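You operate a simulated robot arm through the tools that you are given. There is no shell and no other tool. Be economical: measure what you need, move in short steps, check, and stop when the job is done.

Carry out the task below with a simulated robot arm. There is one attempt and no reset: what you move stays moved.

Task
Unhook the green housing, park the hoist and switch it off.
Fine: first the hook to the top, then the hoist to the PARK plate; leave the hook latch open; the loads stay where they stand.

Only the result counts: the job must be done as asked and must still hold three seconds after the hand-in. Knocking over, shifting, dropping, spilling or breaking anything else fails it.

Robot
A 6-joint arm with a fingered hand, fixed in place. Base frame: the origin is at the foot of the arm, x ahead of it, y to its left, z up. Lengths are in mm, angles in rad, forces in N, time in s.
With the tool pointing down near the work surface it reaches from about 100 to 480 mm from the base axis. Its first joint turns from -2.897 to 2.897 rad. Payload 5 kg.
The tool frame sits at the grasp point between the pads (the TCP): z along the fingers, y along the line on which they close. The tips reach 36 mm beyond it. Largest opening 120 mm; the body of the gripper starts 42 mm behind the TCP. The gripper is a hand of 4 fingers: y runs from the thumb to the fingers, the wrist lies at [-19, -123, -211] in the tool frame, and closing takes about 1.5 s.
Orientation is that of the tool frame in the base frame, as [roll, pitch, yaw] about the fixed x, y, z axes, in that order (R = Rz(yaw) Ry(pitch) Rx(roll)). With the fingers straight down and the wrist toward the robot, the tool's x, y and z point along [0, 1, 0], [1, 0, 0] and [0, 0, -1] of the base frame.

Tools
- The arm moves only by the tool send_rows. Its argument "increments" is one flat list of numbers, 7 for each row, row after row: the shift along the base's x, y, z in mm, then the turn, a rotation vector about the base's x, y, z in rad, then the closure, from 0 (fully open) to 1 (shut). In form: [tx, ty, tz, wx, wy, wz, claw, tx, ty, tz, wx, wy, wz, claw, ...]. A call has 1 to 12 rows; each row is the pose to reach, as a shift and turn from the pose commanded when the call began. Rows are played at 5 a second. More than 50 mm and 0.15 rad between two rows, or a gripper value outside its range, and nothing of the call is played. Where a pose cannot be reached the arm comes as near as it can. A force on the tool above 40 N (or 10 N above the force at the start of the call, whichever is more), or a blocked arm, ends the call early, and 0.2 s more pass. Each finger travels about 45 mm/s and halts on what it meets, pressing with about 32 N; the grip force reading is that of the motor and also rises with nothing between the fingers. The clock runs only during rows and for 0.2 s after the last one: add rows that repeat a pose to give the fingers time. The reply holds the time, the measured pose of the TCP, the force on the tool along the base axes, the opening and the grip force, in the units named above and with some noise, with the torque about the TCP (base axes, N m) and any sound that the robot's microphone picked up.
- Cameras (640 x 400 px; columns grow to the right, rows downward): "scene" is fixed at [220.1, 501.6, 1753.9]; the picture's right is [-0.58, -0.81, 0.00], its down [-0.66, 0.48, -0.57] and it looks along [0.47, -0.34, -0.82] (base axes); focal length 214 px, centre (320, 200). "wrist" rides on the gripper at [73, -101, -142] in the tool frame; the picture's right is [-0.79, 0.29, -0.54], its down [-0.56, -0.70, 0.44] and it looks along [-0.25, 0.65, 0.71] (tool axes); focal length 280 px, centre (320, 200). There is no depth. A picture from a camera that has moved, and an enlarged one, comes with that camera's place and axes in the base frame and with its lens.
- capture(camera): a new picture of that camera. It takes no simulated time.
- lift_body(by): slides the trunk up (or, below 0, down) by that many mm; the arm rides with it, the base frame stays. It gives what a move gives, with no picture.
- hand_shape(shape): the hand has 4 fingers and takes this shape, open, in about a second: jaw (thumb against the fingers, like two jaws); tri (thumb and two fingers); tip (a fingertip pinch); poke (one finger out to press); point (the index stretched); flat (the hand flat); cup (the hand cupped); fist (a fist). The gripper value then closes the fingers along that shape, each until it touches; the sizes above hold for jaw. It gives what a move gives, with no picture.
- zoom(camera, box): a new picture of the part [left, top, right, bottom] of that camera's present view, enlarged. It takes no simulated time.
- hand_in(): hands the job in; it is judged then, once.

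Go step by step. Nothing tells you positions but the pictures and the camera data: compare them with the known pose of the tool, close in by small moves and look again before you grip or let go. The budget is 120 turns and 76 pictures, counting those below and the enlarged ones. Unless the task says otherwise, let go and move clear before handing in, and close with one line.

The tools are called after "Request:" as a command line: name --argument value ..., lists and objects as JSON in quotes. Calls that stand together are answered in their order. send_rows: Moves the arm, as the interface text tells. Its arguments: {"type":"object","properties":{"increments":{"type":"array","items":{"type":"number"}}},"required":["increments"]} The other tools are called the same way: lift_body (by) slides the trunk up or down; hand_shape (shape) gives the hand a shape; capture (camera) takes a picture; zoom (camera, box) takes an enlarged picture of a part of a camera's view; hand_in () hands the job in.

At the start:

```text
clock: 0.0
ee_pos: [655.5, 286.7, 1595.3]
tool_rot: [3.142, -0.001, 1.571]
contact_force: [-0.6, -0.8, -0.3]
torque: [-0.01, 0.01, -0.02]
width: 119.6
grasp_force: 0.0
shape: jaw
trunk travel left (down, up): [-556.0, 284.0]
```

scene: 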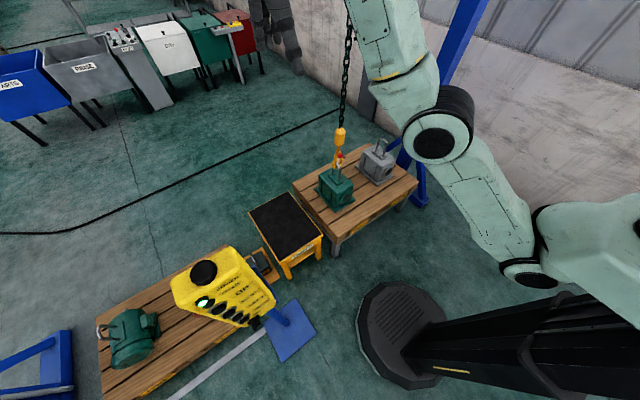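
wrist: 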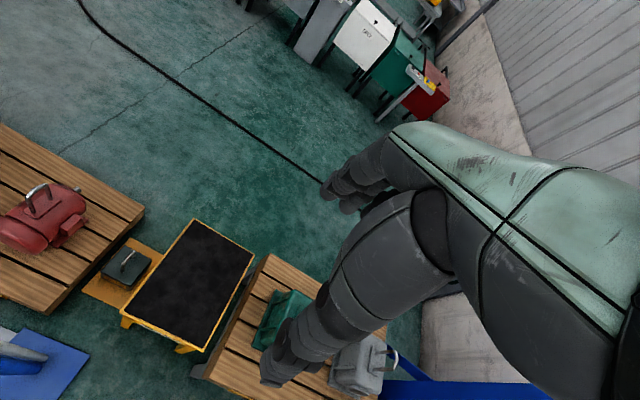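

I see a yellow control pendant, a chain hoist hooked on a green housing, and other loads. I'll enlarge the pendant and the hook first.

Request:
zoom --camera "scene" --box '[160, 230, 290, 340]'

Request:
zoom --camera "scene" --box '[290, 110, 420, 220]'

```text
3.64 times, centred on (225, 285) of scene
camera zoom: at [220.1, 501.6, 1753.9], right [-0.58, -0.81, 0.0], down [-0.66, 0.48, -0.57], along [0.47, -0.34, -0.82], focal length 780 px, centre (666, -109)
```

zoom: 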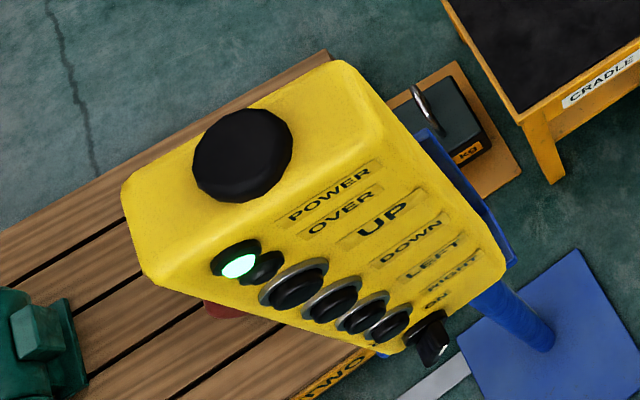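

```text
3.64 times, centred on (355, 165) of scene
camera zoom: at [220.1, 501.6, 1753.9], right [-0.58, -0.81, 0.0], down [-0.66, 0.48, -0.57], along [0.47, -0.34, -0.82], focal length 780 px, centre (193, 327)
```

zoom: 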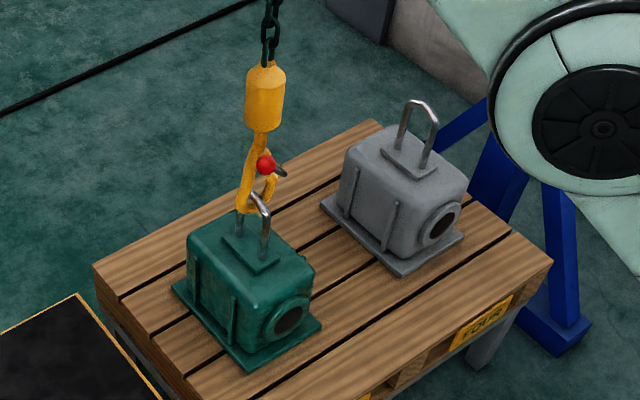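

The pendant stands to the robot's left, roughly around (470, 620, ~1100), its face with lamps, UP/DOWN/LEFT/RIGHT buttons and an ON switch. I'll turn the hand that way to see it with the wrist camera.

Request:
send_rows --increments '[-20, -10, 0, 0, 0, 0.14, 0, -40, -20, 0, 0, 0, 0.28, 0, -60, -30, 0, 0, 0, 0.42, 0, -80, -40, 0, 0, 0, 0.56, 0, -100, -50, 0, 0, 0, 0.7, 0, -120, -60, 0, 0, 0, 0.84, 0, -140, -70, 0, 0, 0, 0.98, 0, -160, -80, 0, 0, 0, 1.1, 0]'

Request:
capture --camera "wrist"

```text
clock: 1.8
ee_pos: [434.5, 527.4, 1604.4]
tool_rot: [3.13, 0.054, 2.251]
contact_force: [0.0, -0.8, 0.4]
torque: [0.01, -0.02, 0.03]
width: 120.0
grasp_force: 0.0
shape: jaw
out of reach, approached as far as the arm can: row 1, 2, 3, 4, 5, 6, 7, 8
trunk travel left (down, up): [-556.0, 284.0]
```

```text
71 pictures are left
camera wrist: at [305.5, 525.2, 1741.9], right [0.7, -0.41, 0.59], down [-0.17, -0.89, -0.42], along [0.7, 0.19, -0.69], focal length 280 px, centre (320, 200)
```

wrist: 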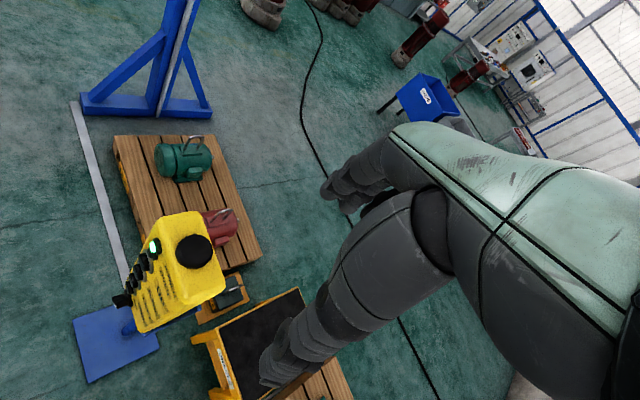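

The pendant's face is roughly vertical, facing the robot (−x), at about x≈395, y≈620, z≈1070–1335. Let me look closely at the hook and look for the PARK plate.

Request:
zoom --camera "scene" --box '[320, 120, 360, 185]'

Request:
zoom --camera "scene" --box '[0, 160, 200, 400]'

Request:
zoom --camera "wrist" --box '[60, 180, 280, 400]'

Request:
capture --camera "scene"

```text
6.15 times, centred on (340, 152) of scene
camera zoom: at [220.1, 501.6, 1753.9], right [-0.58, -0.81, 0.0], down [-0.66, 0.48, -0.57], along [0.47, -0.34, -0.82], focal length 1320 px, centre (197, 492)
```

zoom: 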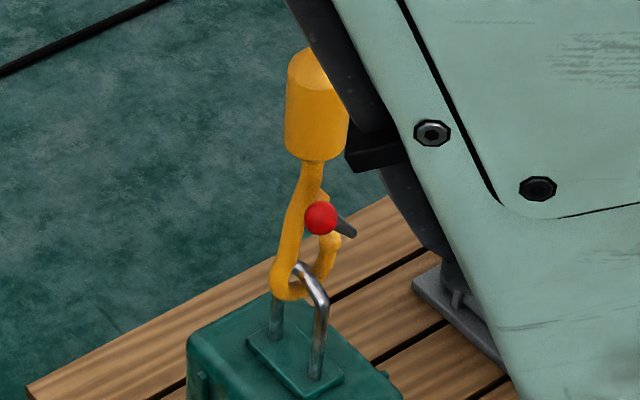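

```text
1.67 times, centred on (100, 280) of scene
camera zoom: at [220.1, 501.6, 1753.9], right [-0.58, -0.81, 0.0], down [-0.66, 0.48, -0.57], along [0.47, -0.34, -0.82], focal length 358 px, centre (687, 67)
```

zoom: 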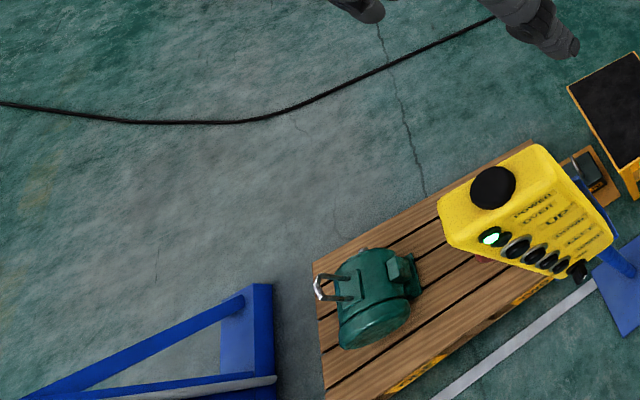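

```text
1.82 times, centred on (170, 290) of wrist
camera zoom: at [305.5, 525.2, 1741.9], right [0.7, -0.41, 0.59], down [-0.17, -0.89, -0.42], along [0.7, 0.19, -0.69], focal length 510 px, centre (593, 36)
```

zoom: 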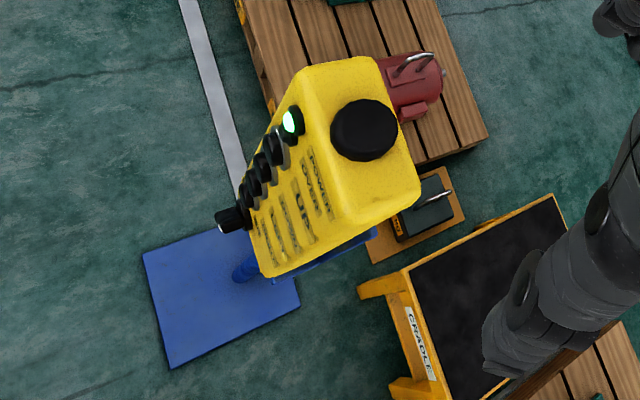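

```text
67 pictures are left
```

scene: 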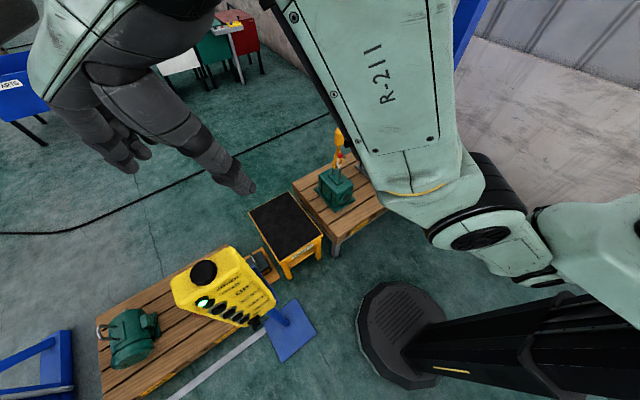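

The latch with the red ball appears closed over the hook throat; the PARK plate isn't seen yet. I'll swing the hand back right, clear of the pendant, then lower the trunk to approach the hook for a close look.

Request:
send_rows --increments '[20, -45, 0, 0, 0, -0.14, 0, 40, -90, 0, 0, 0, -0.28, 0, 60, -135, 0, 0, 0, -0.42, 0, 80, -180, 0, 0, 0, -0.56, 0, 100, -225, 0, 0, 0, -0.7, 0, 120, -270, 0, 0, 0, -0.84, 0, 140, -315, 0, 0, 0, -0.9, 0, 160, -360, 0, 0, 0, -0.9, 0, 180, -405, 0, 0, 0, -0.9, 0, 200, -450, 0, 0, 0, -0.9, 0]'

Request:
lift_body --by -400

Request:
capture --camera "wrist"

Request:
capture --camera "scene"

```text
clock: 4.0
ee_pos: [709.2, 109.1, 1597.4]
tool_rot: [3.134, 0.055, 1.351]
contact_force: [0.1, 0.3, -0.2]
torque: [-0.05, -0.01, -0.02]
width: 119.9
grasp_force: 0.1
shape: jaw
out of reach, approached as far as the arm can: row 1, 2, 3, 4, 5, 6, 7, 8, 9, 10
trunk travel left (down, up): [-556.0, 284.0]
```

```text
clock: 7.8
ee_pos: [710.4, 109.2, 1197.3]
tool_rot: [3.134, 0.054, 1.35]
contact_force: [-0.3, -0.3, -0.2]
torque: [0.01, -0.05, -0.02]
width: 119.6
grasp_force: 0.1
shape: jaw
trunk travel left (down, up): [-156.0, 684.0]
```

```text
66 pictures are left
camera wrist: at [628.6, 209.9, 1335.3], right [0.11, -0.8, 0.59], down [-0.81, -0.42, -0.42], along [0.58, -0.43, -0.69], focal length 280 px, centre (320, 200)
```

wrist: 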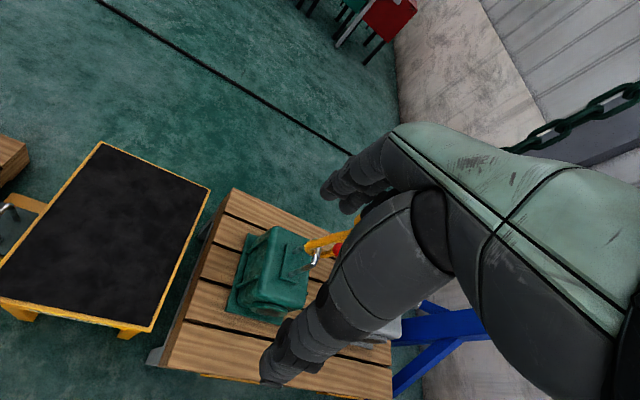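

```text
65 pictures are left
```

scene: 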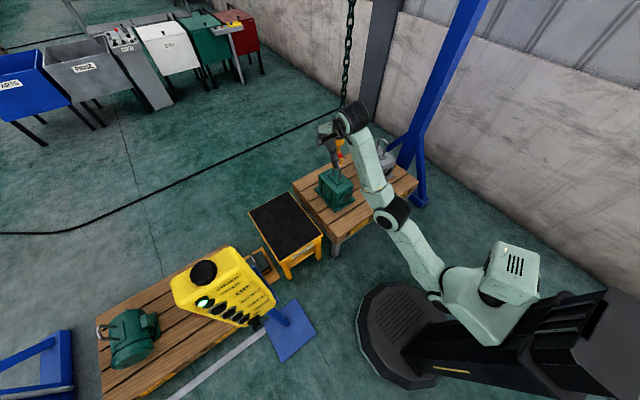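

Triangulating the red ball gives about (912, −144, 874). I'll pose the wrist camera about 400 mm in front of the hook for a clear look.

Request:
send_rows --increments '[-4, -31, -25, 0, -0.067, 0, 0, -7, -62, -51, 0, -0.133, 0, 0, -10, -93, -76, 0, -0.2, 0, 0, -13, -124, -102, 0, -0.267, 0, 0, -16, -155, -127, 0, -0.333, 0, 0, -19, -186, -153, 0, -0.4, 0, 0, -22, -217, -178, 0, -0.467, 0, 0, -25, -248, -204, 0, -0.533, 0, 0, -28, -278, -229, 0, -0.6, 0, 0]'

Request:
capture --camera "wrist"

```text
clock: 9.8
ee_pos: [718.3, -42.4, 957.7]
tool_rot: [2.541, -0.122, 1.244]
contact_force: [1.0, -0.3, 0.1]
torque: [0.01, 0.0, 0.0]
width: 120.1
grasp_force: 0.1
shape: jaw
out of reach, approached as far as the arm can: row 1, 2, 3, 4, 5, 6, 7, 8, 9
trunk travel left (down, up): [-156.0, 684.0]
```

```text
64 pictures are left
camera wrist: at [585.5, 71.6, 1026.4], right [-0.34, -0.79, 0.51], down [-0.46, -0.33, -0.82], along [0.82, -0.51, -0.25], focal length 280 px, centre (320, 200)
```

wrist: 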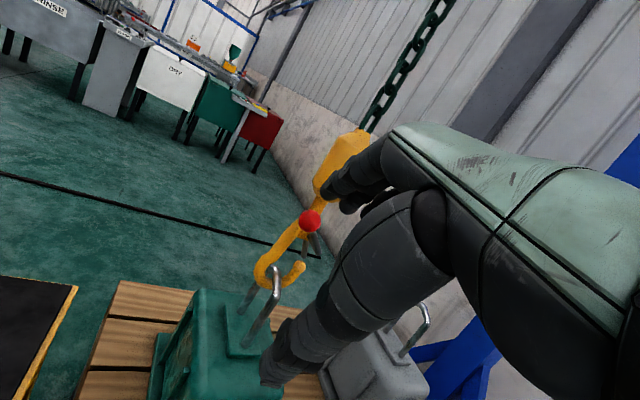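

The hook, with the red ball on the latch, is in view now. I'll enlarge it.

Request:
zoom --camera "wrist" --box '[220, 180, 380, 320]'

Request:
send_rows --increments '[-20, 0, 0, 0, 0, 0, 0, -40, 0, 0, 0, 0, 0, 0]'

```text
2.86 times, centred on (300, 250) of wrist
camera zoom: at [585.5, 71.6, 1026.4], right [-0.34, -0.79, 0.51], down [-0.46, -0.33, -0.82], along [0.82, -0.51, -0.25], focal length 801 px, centre (377, 57)
```

zoom: 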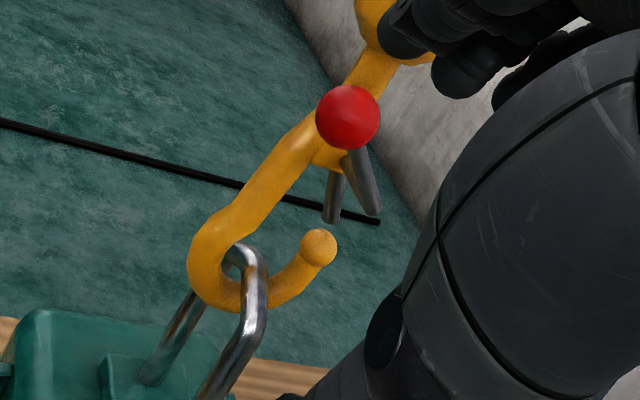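

```text
clock: 10.4
ee_pos: [687.2, -43.5, 953.1]
tool_rot: [2.543, -0.146, 1.236]
contact_force: [-0.1, -0.4, 0.1]
torque: [-0.01, 0.03, -0.02]
width: 119.9
grasp_force: 0.0
shape: jaw
out of reach, approached as far as the arm can: row 1, 2
trunk travel left (down, up): [-156.0, 684.0]
```

The latch has grey prongs below the ball and a gap to the hook tip; I need to see it closer. I'll make a fist to clear the view and step nearer.

Request:
hand_shape --shape "fist"

Request:
send_rows --increments '[25, -20, -10, 0, 0, 0, 0, 50, -50, -25, 0, 0, 0, 0, 75, -80, -40, 0, 0, 0, 0, 90, -110, -50, 0, 0, 0, 0]'

Request:
capture --camera "wrist"

```text
clock: 11.3
ee_pos: [688.2, -44.2, 953.7]
tool_rot: [2.544, -0.145, 1.234]
contact_force: [-0.4, 0.7, -0.7]
torque: [-0.01, -0.01, 0.01]
width: 0.3
grasp_force: 0.0
shape: fist
trunk travel left (down, up): [-156.0, 684.0]
```

```text
clock: 12.3
ee_pos: [784.9, -91.3, 899.0]
tool_rot: [2.534, -0.096, 1.176]
contact_force: [-0.3, -0.1, 0.0]
torque: [-0.02, -0.01, -0.02]
width: 0.0
grasp_force: 0.0
shape: fist
out of reach, approached as far as the arm can: row 1, 2, 3, 4
trunk travel left (down, up): [-156.0, 684.0]
```

```text
62 pictures are left
camera wrist: at [661.0, 33.0, 965.5], right [-0.39, -0.75, 0.53], down [-0.48, -0.32, -0.81], along [0.78, -0.58, -0.24], focal length 280 px, centre (320, 200)
```

wrist: 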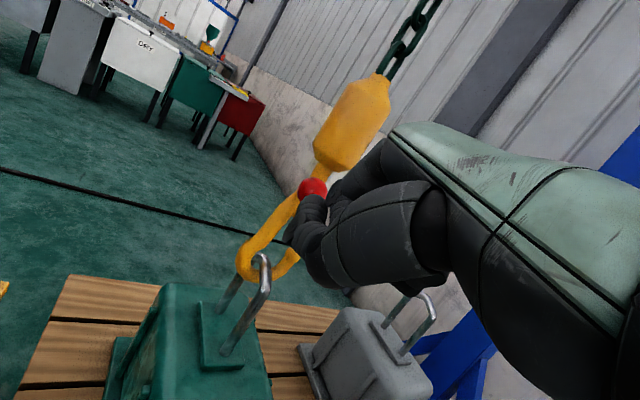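

Request:
send_rows --increments '[-10, -25, 0, 0, 0, -0.1, 0, -20, -50, 0, 0, 0, -0.2, 0, -30, -75, 0, 0, 0, -0.3, 0, -30, -100, 0, 0, 0, -0.4, 0]'

Request:
capture --camera "wrist"

```text
clock: 13.3
ee_pos: [754.3, -197.1, 904.4]
tool_rot: [2.533, -0.098, 0.774]
contact_force: [0.2, -0.2, -0.6]
torque: [-0.02, 0.01, 0.0]
width: 0.1
grasp_force: 0.0
shape: fist
trunk travel left (down, up): [-156.0, 684.0]
```

```text
61 pictures are left
camera wrist: at [688.4, -33.2, 970.5], right [-0.65, -0.54, 0.53], down [-0.57, -0.11, -0.81], along [0.49, -0.84, -0.24], focal length 280 px, centre (320, 200)
```

wrist: 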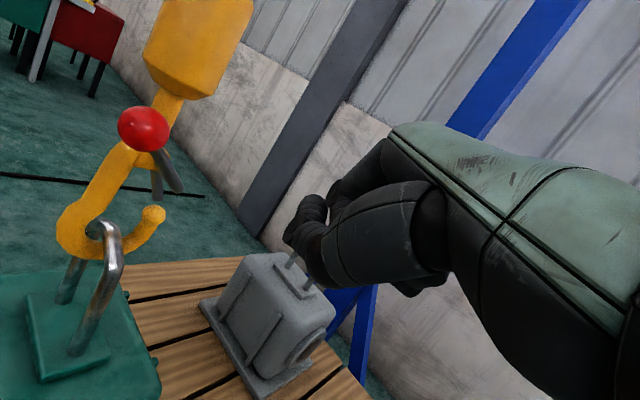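

Reachable now, and the hook is in clear view. Enlarging.

Request:
zoom --camera "wrist" --box '[40, 80, 220, 280]'

```text
2.00 times, centred on (130, 180) of wrist
camera zoom: at [688.4, -33.2, 970.5], right [-0.65, -0.54, 0.53], down [-0.57, -0.11, -0.81], along [0.49, -0.84, -0.24], focal length 561 px, centre (700, 240)
```

zoom: 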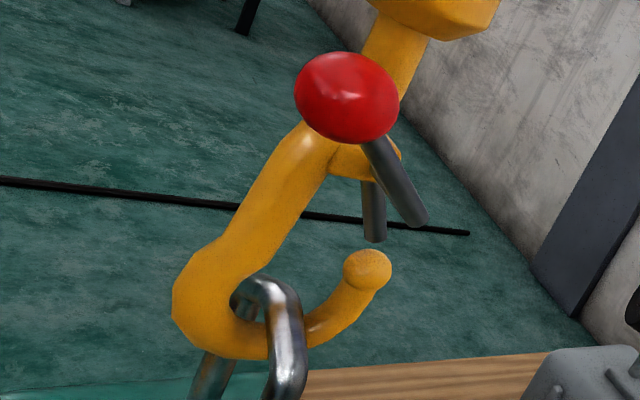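

The latch is a gravity toggle: gate closed on the tip, with the red ball at about (893, −126, 900) leaning to +y of the pivot (~(910, −165, 867)). Swinging the ball over the top toward −y should open it and keep it open. I'll set the poke shape and see where the fingertip is.

Request:
hand_shape --shape "poke"

Request:
capture --camera "wrist"

Request:
zoom --camera "scene" --box '[290, 60, 450, 220]'

```text
clock: 14.2
ee_pos: [754.8, -197.6, 905.4]
tool_rot: [2.535, -0.097, 0.776]
contact_force: [-0.1, 0.3, 0.2]
torque: [0.02, 0.04, -0.01]
width: 0.1
grasp_force: 0.0
shape: poke
trunk travel left (down, up): [-156.0, 684.0]
```

```text
59 pictures are left
camera wrist: at [688.2, -32.8, 970.4], right [-0.65, -0.54, 0.53], down [-0.57, -0.11, -0.81], along [0.5, -0.83, -0.24], focal length 280 px, centre (320, 200)
```

wrist: 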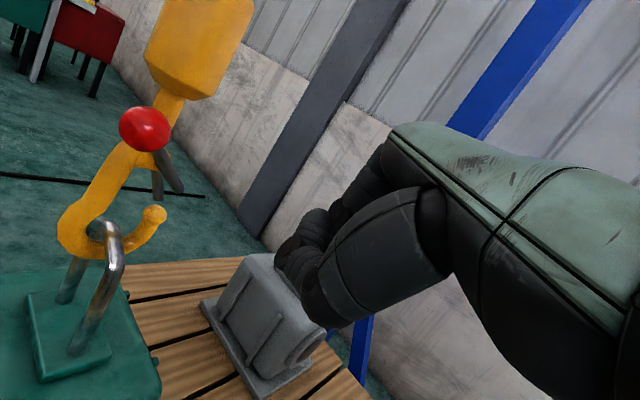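

```text
2.50 times, centred on (370, 140) of scene
camera zoom: at [220.1, 501.6, 1753.9], right [-0.58, -0.81, 0.0], down [-0.66, 0.48, -0.57], along [0.47, -0.34, -0.82], focal length 536 px, centre (195, 350)
```

zoom: 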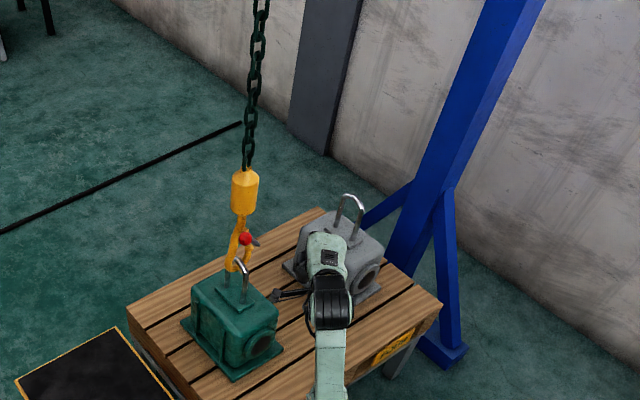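

Request:
zoom --camera "wrist" --box '[240, 130, 480, 350]'

```text
1.82 times, centred on (360, 240) of wrist
camera zoom: at [688.2, -32.8, 970.4], right [-0.65, -0.54, 0.53], down [-0.57, -0.11, -0.81], along [0.5, -0.83, -0.24], focal length 510 px, centre (247, 127)
```

zoom: 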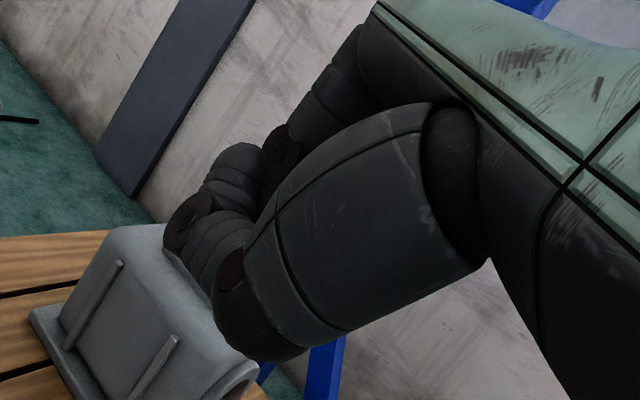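

I can't see the index well from here. I'll pull back left of the hook and raise the pointing direction toward horizontal, then look from the scene camera.

Request:
send_rows --increments '[-20, 15, 5, -0.06, -0.08, 0, 0, -40, 40, 10, -0.12, -0.16, 0, 0, -50, 70, 15, -0.18, -0.23, 0, 0, -60, 100, 20, -0.24, -0.31, 0, 0, -70, 120, 25, -0.3, -0.39, 0, 0, -80, 137, 30, -0.36, -0.47, 0, 0]'

Request:
capture --camera "wrist"

Request:
zoom --camera "scene" --box '[290, 90, 410, 210]'

```text
clock: 15.6
ee_pos: [673.9, -56.4, 933.5]
tool_rot: [1.939, -0.16, 0.853]
contact_force: [-0.3, 0.8, -0.1]
torque: [0.02, -0.03, -0.02]
width: 0.0
grasp_force: 0.1
shape: poke
trunk travel left (down, up): [-156.0, 684.0]
```

```text
56 pictures are left
camera wrist: at [598.7, 112.2, 903.3], right [-0.86, -0.38, 0.33], down [-0.16, -0.42, -0.89], along [0.48, -0.82, 0.31], focal length 280 px, centre (320, 200)
```

wrist: 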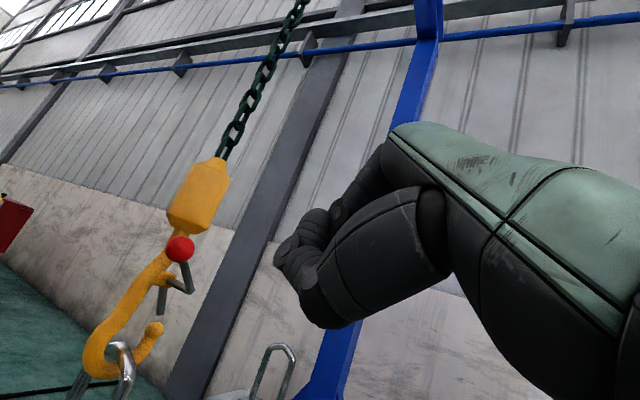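

```text
3.33 times, centred on (350, 150) of scene
camera zoom: at [220.1, 501.6, 1753.9], right [-0.58, -0.81, 0.0], down [-0.66, 0.48, -0.57], along [0.47, -0.34, -0.82], focal length 715 px, centre (220, 367)
```

zoom: 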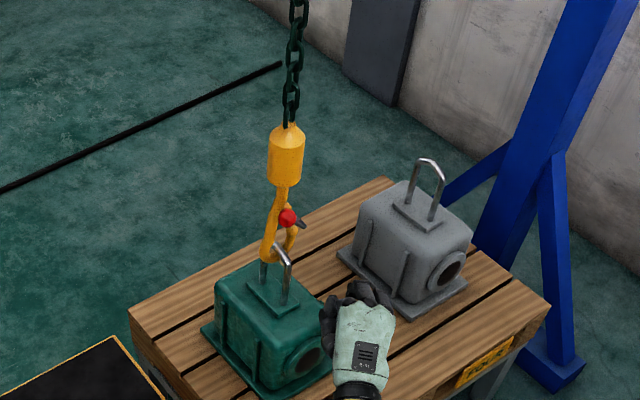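

Request:
zoom --camera "scene" --box '[340, 155, 372, 175]'

Request:
hand_shape --shape "point"

Request:
zoom --camera "scene" --box '[336, 150, 376, 175]'

Request:
capture --camera "wrist"

```text
16.00 times, centred on (356, 165) of scene
camera zoom: at [220.1, 501.6, 1753.9], right [-0.58, -0.81, 0.0], down [-0.66, 0.48, -0.57], along [0.47, -0.34, -0.82], focal length 3432 px, centre (-256, 760)
```

zoom: 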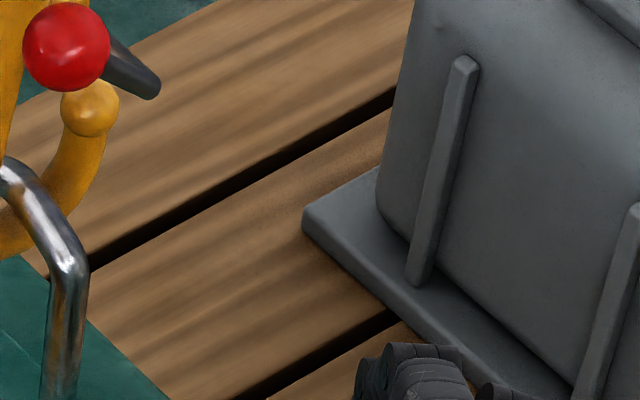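

```text
clock: 16.5
ee_pos: [673.0, -58.6, 933.8]
tool_rot: [1.94, -0.158, 0.854]
contact_force: [-1.1, -0.4, 0.6]
torque: [0.0, -0.03, 0.01]
width: 0.0
grasp_force: 0.0
shape: point
trunk travel left (down, up): [-156.0, 684.0]
```

```text
16.00 times, centred on (356, 162) of scene
camera zoom: at [220.1, 501.6, 1753.9], right [-0.58, -0.81, 0.0], down [-0.66, 0.48, -0.57], along [0.47, -0.34, -0.82], focal length 3432 px, centre (-256, 800)
```

zoom: 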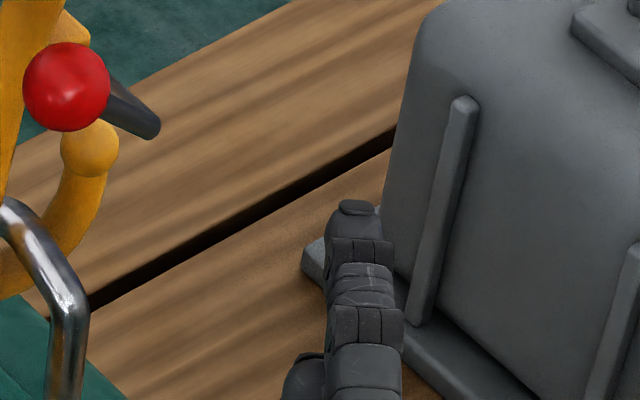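

```text
52 pictures are left
camera wrist: at [598.9, 111.9, 903.3], right [-0.86, -0.38, 0.33], down [-0.16, -0.42, -0.89], along [0.48, -0.82, 0.31], focal length 280 px, centre (320, 200)
```

wrist: 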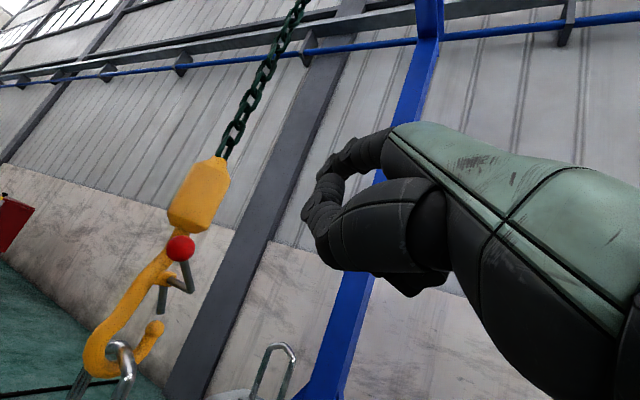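

Request:
zoom --camera "wrist" --box '[270, 110, 430, 310]'

```text
2.00 times, centred on (350, 210) of wrist
camera zoom: at [598.9, 111.9, 903.3], right [-0.86, -0.38, 0.33], down [-0.16, -0.42, -0.89], along [0.48, -0.82, 0.31], focal length 561 px, centre (260, 180)
```

zoom: 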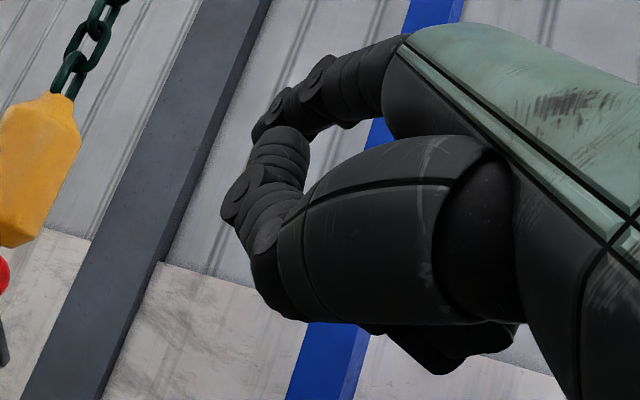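

The pointing index is clear now; its tip is about [20, 80, 33] in the tool frame, so currently near (725, −90, 999). I'll bring it to the left side (+y) of the ball.

Request:
send_rows --increments '[30, 5, -20, 0, 0, 0, 0, 60, 10, -45, 0, 0, 0, 0, 90, 15, -70, 0, 0, 0, 0, 120, 20, -95, 0, 0, 0, 0, 135, 20, -97, 0, 0, 0, 0]'

Request:
zoom --camera "scene" --box '[320, 130, 384, 170]'

Request:
capture --camera "wrist"

```text
clock: 17.7
ee_pos: [806.2, -36.6, 835.4]
tool_rot: [1.94, -0.159, 0.852]
contact_force: [0.0, 0.8, 0.7]
torque: [0.04, -0.02, 0.0]
width: 0.3
grasp_force: 0.1
shape: point
trunk travel left (down, up): [-156.0, 684.0]
```

```text
10.00 times, centred on (352, 150) of scene
camera zoom: at [220.1, 501.6, 1753.9], right [-0.58, -0.81, 0.0], down [-0.66, 0.48, -0.57], along [0.47, -0.34, -0.82], focal length 2145 px, centre (0, 700)
```

zoom: 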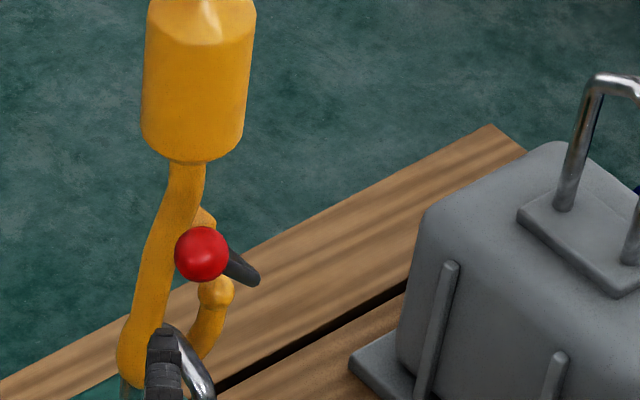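

```text
49 pictures are left
camera wrist: at [733.0, 133.7, 804.7], right [-0.86, -0.38, 0.33], down [-0.16, -0.42, -0.89], along [0.48, -0.82, 0.31], focal length 280 px, centre (320, 200)
```

wrist: 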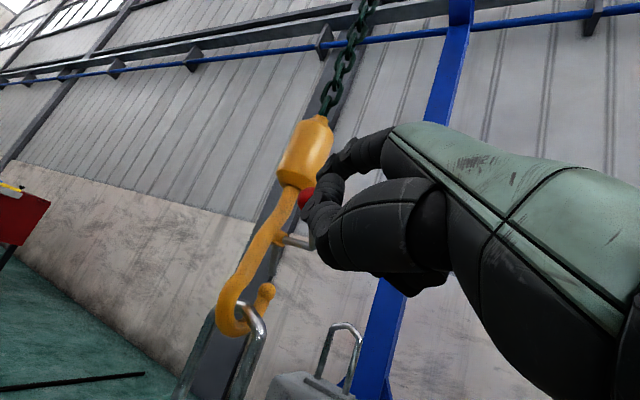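

Tip is at about (858, −70, 900), ball centre ≈ (893, −126, 900). I'll advance to x≈892 and sweep toward −y.

Request:
send_rows --increments '[17, 3, 0, 0, 0, 0, 0, 34, 3, 0, 0, 0, 0, 0, 34, -12, 0, 0, 0, 0, 0, 34, -24, 0, 0, 0, 0, 0, 34, -36, 2, 0, 0, 0, 0, 34, -48, 4, 0, 0, 0, 0, 34, -60, 5, 0, 0, 0, 0]'

Request:
zoom --camera "scene" --box '[320, 130, 384, 170]'

```text
clock: 19.3
ee_pos: [839.0, -97.8, 843.1]
tool_rot: [1.938, -0.159, 0.857]
contact_force: [-4.0, 7.9, -0.3]
torque: [-0.49, -0.28, 0.23]
width: 0.0
grasp_force: 0.0
shape: point
trunk travel left (down, up): [-156.0, 684.0]
```

```text
10.00 times, centred on (352, 150) of scene
camera zoom: at [220.1, 501.6, 1753.9], right [-0.58, -0.81, 0.0], down [-0.66, 0.48, -0.57], along [0.47, -0.34, -0.82], focal length 2145 px, centre (0, 700)
```

zoom: 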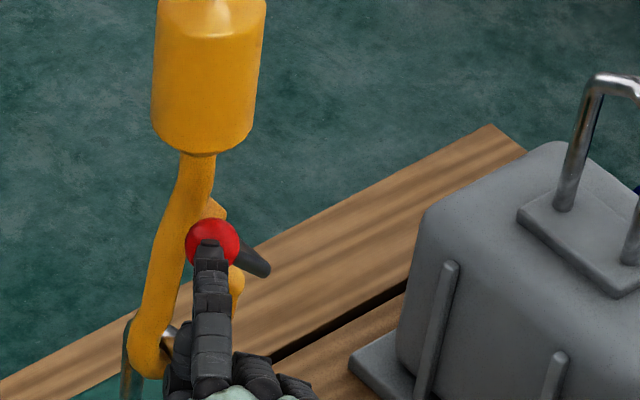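

The ball is touched (8 N), and so far the hook just swings slightly. I'll continue the push a bit and check.

Request:
send_rows --increments '[0, -8, 1, 0, 0, 0, 0, 0, -16, 2, 0, 0, 0, 0, 0, -24, 3, 0, 0, 0, 0]'

Request:
zoom --camera "scene" --box '[320, 130, 384, 170]'

Request:
capture --camera "wrist"

```text
clock: 19.9
ee_pos: [840.7, -119.6, 845.1]
tool_rot: [1.938, -0.162, 0.851]
contact_force: [-0.3, -2.2, -0.1]
torque: [-0.07, -0.13, 0.07]
width: 0.0
grasp_force: 0.1
shape: point
trunk travel left (down, up): [-156.0, 684.0]
stopped in row 3: the force on the tool passed its limit at 43 N (the readings are from after the stop); the commanded pose is now the measured one
```

```text
10.00 times, centred on (352, 150) of scene
camera zoom: at [220.1, 501.6, 1753.9], right [-0.58, -0.81, 0.0], down [-0.66, 0.48, -0.57], along [0.47, -0.34, -0.82], focal length 2145 px, centre (0, 700)
```

zoom: 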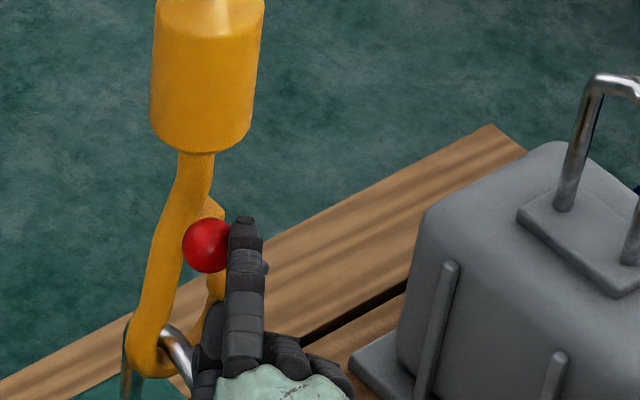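

```text
46 pictures are left
camera wrist: at [767.3, 51.0, 814.7], right [-0.87, -0.38, 0.33], down [-0.16, -0.42, -0.89], along [0.48, -0.82, 0.31], focal length 280 px, centre (320, 200)
```

wrist: 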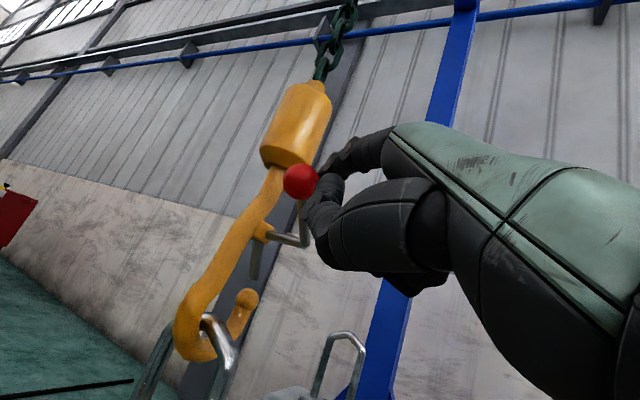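

The tip slipped to the other side of the ball; the latch didn't turn that way (blocked, 43 N). I'll gently test the other direction: push the ball toward +y.

Request:
send_rows --increments '[2, 6, -2, 0, 0, 0, 0, 4, 12, -5, 0, 0, 0, 0, 6, 18, -8, 0, 0, 0, 0, 6, 24, -12, 0, 0, 0, 0]'

Request:
zoom --camera "scene" --box '[320, 130, 384, 170]'

```text
clock: 20.9
ee_pos: [844.6, -90.4, 833.8]
tool_rot: [1.936, -0.161, 0.858]
contact_force: [-0.7, -2.4, 1.1]
torque: [0.04, -0.14, -0.07]
width: 0.0
grasp_force: 0.1
shape: point
trunk travel left (down, up): [-156.0, 684.0]
```

```text
10.00 times, centred on (352, 150) of scene
camera zoom: at [220.1, 501.6, 1753.9], right [-0.58, -0.81, 0.0], down [-0.66, 0.48, -0.57], along [0.47, -0.34, -0.82], focal length 2145 px, centre (0, 700)
```

zoom: 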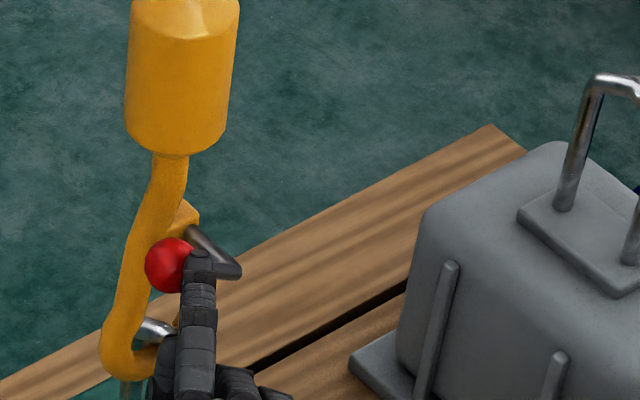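

Request:
zoom --camera "wrist" --box '[150, 100, 390, 370]'

```text
1.48 times, centred on (270, 235) of wrist
camera zoom: at [769.8, 80.5, 803.3], right [-0.86, -0.38, 0.33], down [-0.15, -0.43, -0.89], along [0.48, -0.82, 0.31], focal length 415 px, centre (394, 148)
```

zoom: 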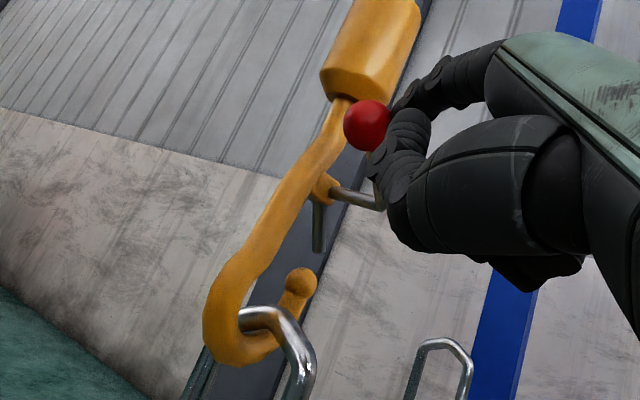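

The whole hook swings/twists under the finger. I'll back off and look at the latch undisturbed.

Request:
send_rows --increments '[-12, -15, 0, 0, 0, 0, 0, -40, -10, 0, 0, 0, 0, 0, -70, 0, 0, 0, 0, 0, 0, -80, -30, 10, 0, 0, 0, 0, -90, -60, 20, 0, 0, 0, 0, -90, -60, 20, 0, 0, 0, 0, -90, -60, 20, 0, 0, 0, 0]'

Request:
capture --camera "wrist"

Request:
zoom --camera "scene" --box '[320, 130, 384, 170]'

```text
clock: 22.5
ee_pos: [758.1, -148.6, 853.6]
tool_rot: [1.934, -0.16, 0.858]
contact_force: [0.0, 0.4, 0.6]
torque: [-0.01, 0.01, 0.01]
width: 0.0
grasp_force: 0.1
shape: point
trunk travel left (down, up): [-156.0, 684.0]
```

```text
43 pictures are left
camera wrist: at [682.7, 21.8, 823.2], right [-0.86, -0.38, 0.33], down [-0.15, -0.43, -0.89], along [0.48, -0.82, 0.31], focal length 280 px, centre (320, 200)
```

wrist: 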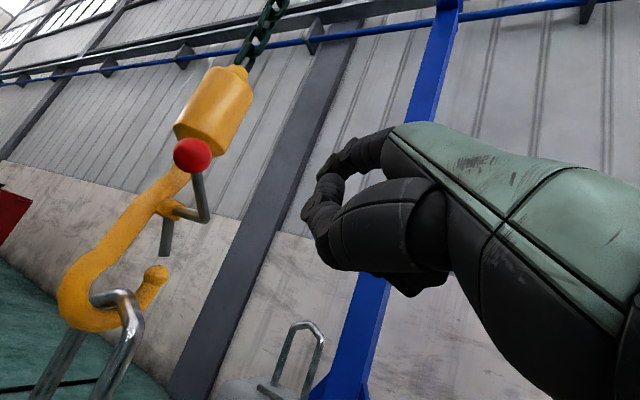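

```text
10.00 times, centred on (352, 150) of scene
camera zoom: at [220.1, 501.6, 1753.9], right [-0.58, -0.81, 0.0], down [-0.66, 0.48, -0.57], along [0.47, -0.34, -0.82], focal length 2145 px, centre (0, 700)
```

zoom: 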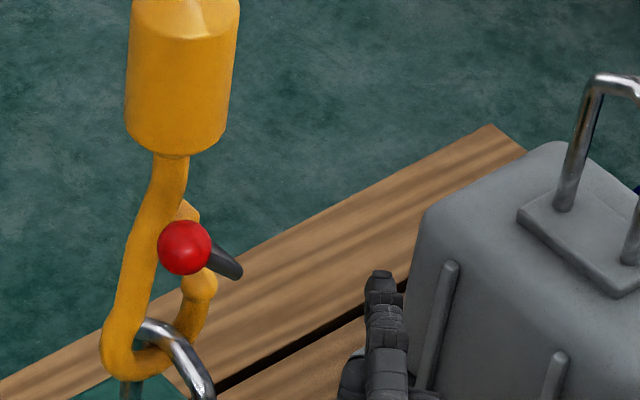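

Released, the latch is unchanged (gate closed), the ball now at about (899, −118, 901). Pushing tangentially from below-left should do better, since the hook's weight resists lifting. I'll set the finger under the ball.

Request:
send_rows --increments '[0, 25, -17, 0, 0, 0.07, 0, 0, 50, -34, 0, 0, 0.14, 0, 0, 74, -50, 0, 0, 0.2, 0, 30, 74, -52, 0, 0, 0.2, 0, 60, 74, -52, 0, 0, 0.2, 0, 75, 74, -52, 0, 0, 0.2, 0]'

Request:
zoom --camera "scene" --box '[320, 130, 384, 170]'

Request:
capture --camera "wrist"

```text
clock: 23.9
ee_pos: [834.4, -75.7, 803.8]
tool_rot: [1.935, -0.16, 1.058]
contact_force: [-0.7, -0.7, 0.3]
torque: [-0.02, 0.01, 0.0]
width: 0.4
grasp_force: 0.0
shape: point
trunk travel left (down, up): [-156.0, 684.0]
```

```text
10.00 times, centred on (352, 150) of scene
camera zoom: at [220.1, 501.6, 1753.9], right [-0.58, -0.81, 0.0], down [-0.66, 0.48, -0.57], along [0.47, -0.34, -0.82], focal length 2145 px, centre (0, 700)
```

zoom: 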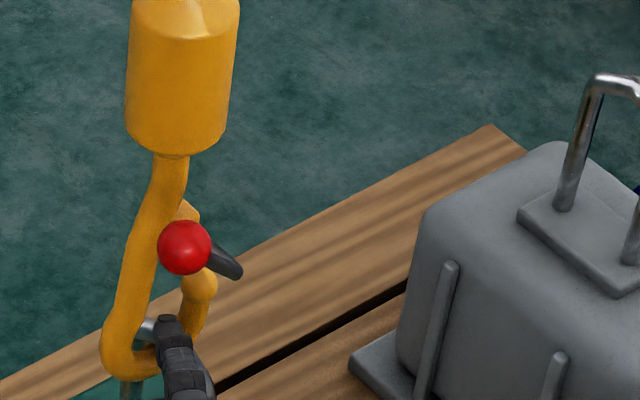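

```text
40 pictures are left
camera wrist: at [726.7, 76.0, 772.0], right [-0.77, -0.55, 0.33], down [-0.06, -0.45, -0.89], along [0.63, -0.71, 0.31], focal length 280 px, centre (320, 200)
```

wrist: 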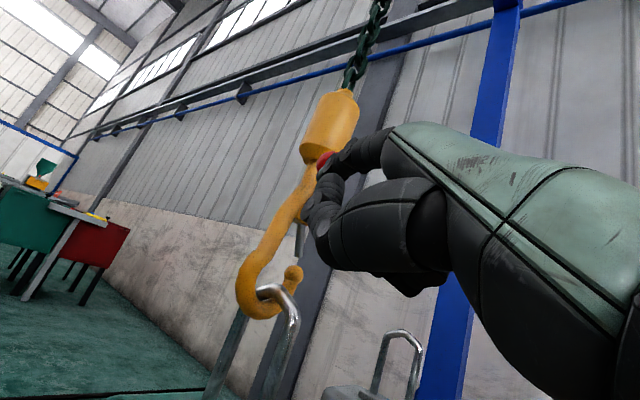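

Request:
send_rows --increments '[10, 0, 0, 0, 0, 0, 0, 12, -6, 8, 0, 0, 0, 0, 12, -12, 16, 0, 0, 0, 0, 12, -17, 22, 0, 0, 0, 0, 12, -23, 28, 0, 0, 0, 0, 12, -29, 33, 0, 0, 0, 0]'

Request:
zoom --camera "scene" --box '[320, 130, 384, 170]'

```text
clock: 25.3
ee_pos: [844.8, -105.2, 834.2]
tool_rot: [1.94, -0.162, 1.058]
contact_force: [-7.2, 6.3, -8.5]
torque: [-0.12, 0.14, 0.18]
width: 115.2
grasp_force: 0.0
shape: point
trunk travel left (down, up): [-156.0, 684.0]
```

```text
10.00 times, centred on (352, 150) of scene
camera zoom: at [220.1, 501.6, 1753.9], right [-0.58, -0.81, 0.0], down [-0.66, 0.48, -0.57], along [0.47, -0.34, -0.82], focal length 2145 px, centre (0, 700)
```

zoom: 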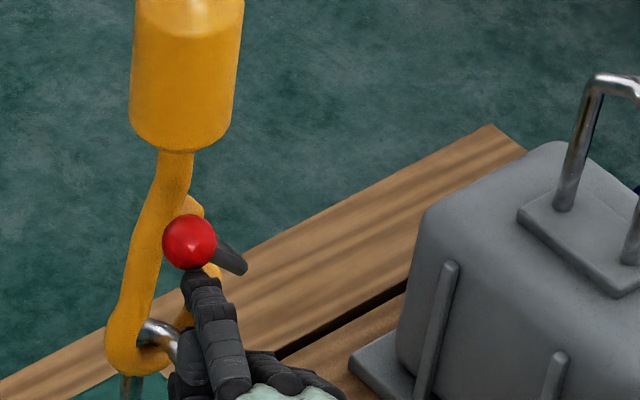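

Request:
send_rows --increments '[0, -5, 6, 0, 0, 0, 0, 0, -10, 12, 0, 0, 0, 0, 0, -15, 18, 0, 0, 0, 0]'

Request:
zoom --camera "scene" --box '[320, 130, 384, 170]'

```text
clock: 26.1
ee_pos: [843.8, -115.7, 850.7]
tool_rot: [1.937, -0.158, 1.059]
contact_force: [-20.6, 19.6, -21.5]
torque: [-0.57, 0.31, 0.88]
width: 115.1
grasp_force: 0.0
shape: point
trunk travel left (down, up): [-156.0, 684.0]
```

```text
10.00 times, centred on (352, 150) of scene
camera zoom: at [220.1, 501.6, 1753.9], right [-0.58, -0.81, 0.0], down [-0.66, 0.48, -0.57], along [0.47, -0.34, -0.82], focal length 2145 px, centre (0, 700)
```

zoom: 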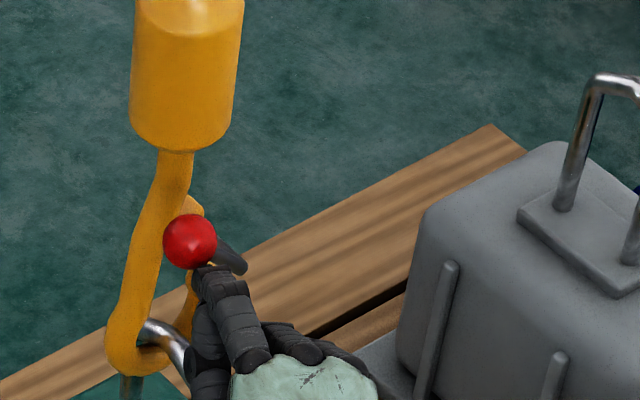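

The ball won't turn upward even at ~30 N, so that side is the closed stop; in the earlier +y push it did yield. I'll go above the ball and press it down and toward +y.

Request:
send_rows --increments '[0, 12, -14, 0, 0, 0, 0, -30, 12, -14, 0, 0, 0, 0, -60, 12, -10, 0, 0, 0, 0, -60, 8, 22, 0, 0, 0, 0, -45, 8, 24, 0, 0, 0, 0, -14, 8, 24, 0, 0, 0, 0]'

Request:
zoom --camera "scene" --box '[320, 130, 384, 170]'

```text
clock: 27.5
ee_pos: [829.0, -109.9, 877.9]
tool_rot: [1.935, -0.16, 1.057]
contact_force: [0.1, -0.2, 0.4]
torque: [-0.02, -0.02, 0.01]
width: 114.9
grasp_force: 0.1
shape: point
trunk travel left (down, up): [-156.0, 684.0]
```

```text
10.00 times, centred on (352, 150) of scene
camera zoom: at [220.1, 501.6, 1753.9], right [-0.58, -0.81, 0.0], down [-0.66, 0.48, -0.57], along [0.47, -0.34, -0.82], focal length 2145 px, centre (0, 700)
```

zoom: 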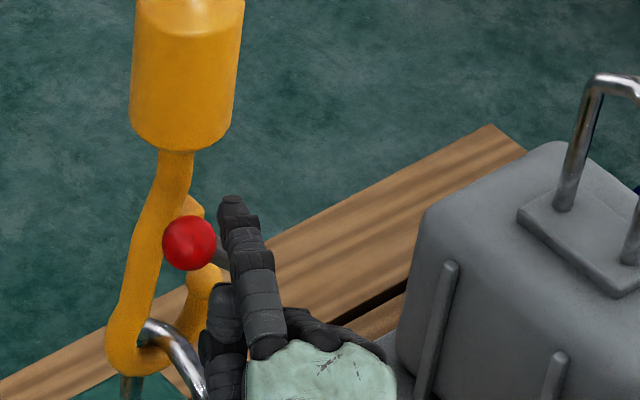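

Request:
send_rows --increments '[6, 4, -12, 0, 0, 0, 0, 7, 9, -22, 0, 0, 0, 0, 7, 15, -32, 0, 0, 0, 0, 7, 21, -42, 0, 0, 0, 0, 7, 26, -52, 0, 0, 0, 0]'

Request:
zoom --camera "scene" --box '[320, 130, 384, 170]'

Request:
capture --camera "wrist"

```text
clock: 28.7
ee_pos: [835.9, -83.9, 825.1]
tool_rot: [1.934, -0.161, 1.06]
contact_force: [-0.2, -0.2, 0.1]
torque: [0.05, -0.01, -0.01]
width: 114.9
grasp_force: 0.1
shape: point
trunk travel left (down, up): [-156.0, 684.0]
```

```text
10.00 times, centred on (352, 150) of scene
camera zoom: at [220.1, 501.6, 1753.9], right [-0.58, -0.81, 0.0], down [-0.66, 0.48, -0.57], along [0.47, -0.34, -0.82], focal length 2145 px, centre (0, 700)
```

zoom: 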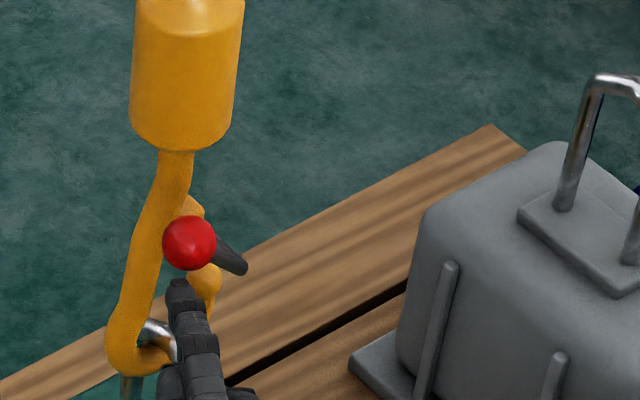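

```text
35 pictures are left
camera wrist: at [728.5, 67.2, 793.8], right [-0.77, -0.55, 0.33], down [-0.06, -0.45, -0.89], along [0.63, -0.71, 0.31], focal length 280 px, centre (320, 200)
```

wrist: 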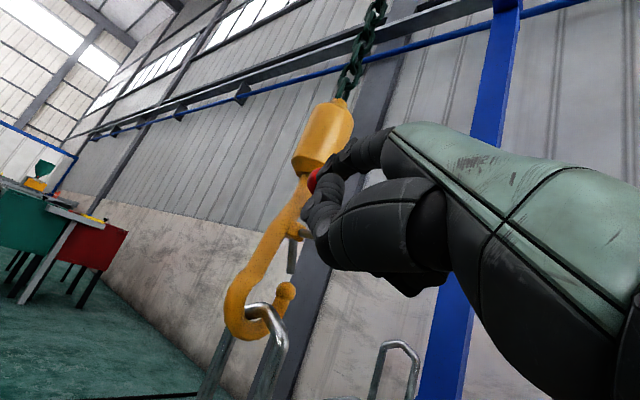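

The fingertip passed in front of the ball without contact, so the tip is ~15 mm shallower than I assumed. I'll repeat deeper.

Request:
send_rows --increments '[-40, 0, 0, 0, 0, 0, 0, -40, -24, 30, 0, 0, 0, 0, -40, -26, 53, 0, 0, 0, 0, -10, -26, 55, 0, 0, 0, 0, 8, -24, 55, 0, 0, 0, 0, 16, -22, 55, 0, 0, 0, 0, 16, -18, 44, 0, 0, 0, 0, 16, -14, 34, 0, 0, 0, 0, 16, -10, 24, 0, 0, 0, 0, 16, -6, 16, 0, 0, 0, 0]'

Request:
zoom --camera "scene" --box '[320, 130, 384, 170]'

```text
clock: 30.9
ee_pos: [852.2, -91.1, 841.4]
tool_rot: [1.934, -0.162, 1.059]
contact_force: [-0.4, 1.6, 1.7]
torque: [-0.06, -0.12, 0.02]
width: 0.0
grasp_force: 0.0
shape: point
trunk travel left (down, up): [-156.0, 684.0]
```

```text
10.00 times, centred on (352, 150) of scene
camera zoom: at [220.1, 501.6, 1753.9], right [-0.58, -0.81, 0.0], down [-0.66, 0.48, -0.57], along [0.47, -0.34, -0.82], focal length 2145 px, centre (0, 700)
```

zoom: 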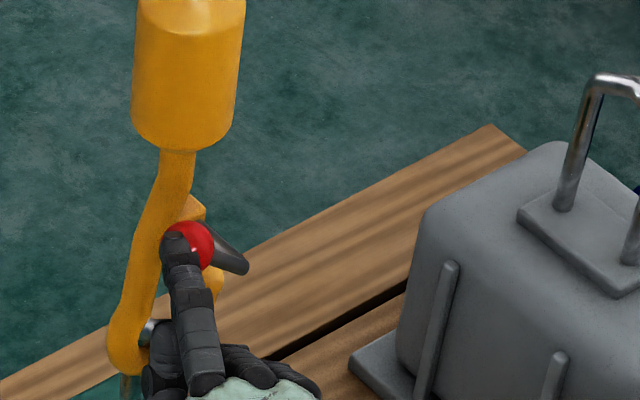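

Request:
send_rows --increments '[-40, 0, 0, 0, 0, 0, 0, -42, -30, 14, 0, 0, 0, 0, -42, -42, 16, 0, 0, 0, 0, -10, -42, 16, 0, 0, 0, 0, 0, -38, 14, 0, 0, 0, 0, 2, -28, 10, 0, 0, 0, 0, 2, -18, 5, 0, 0, 0, 0, 2, -8, 0, 0, 0, 0, 0, 2, 2, -7, 0, 0, 0, 0, 2, 12, -15, 0, 0, 0, 0]'

Request:
zoom --camera "scene" --box '[320, 130, 384, 170]'

```text
clock: 33.1
ee_pos: [855.4, -78.9, 826.7]
tool_rot: [1.937, -0.161, 1.059]
contact_force: [-1.0, 0.4, 0.8]
torque: [0.01, -0.06, -0.03]
width: 0.0
grasp_force: 0.1
shape: point
trunk travel left (down, up): [-156.0, 684.0]
```

```text
10.00 times, centred on (352, 150) of scene
camera zoom: at [220.1, 501.6, 1753.9], right [-0.58, -0.81, 0.0], down [-0.66, 0.48, -0.57], along [0.47, -0.34, -0.82], focal length 2145 px, centre (0, 700)
```

zoom: 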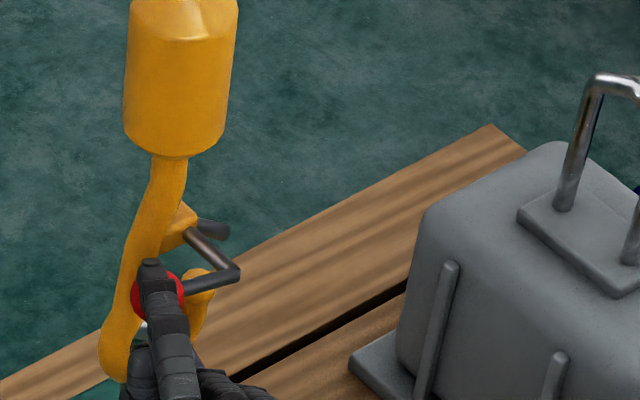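

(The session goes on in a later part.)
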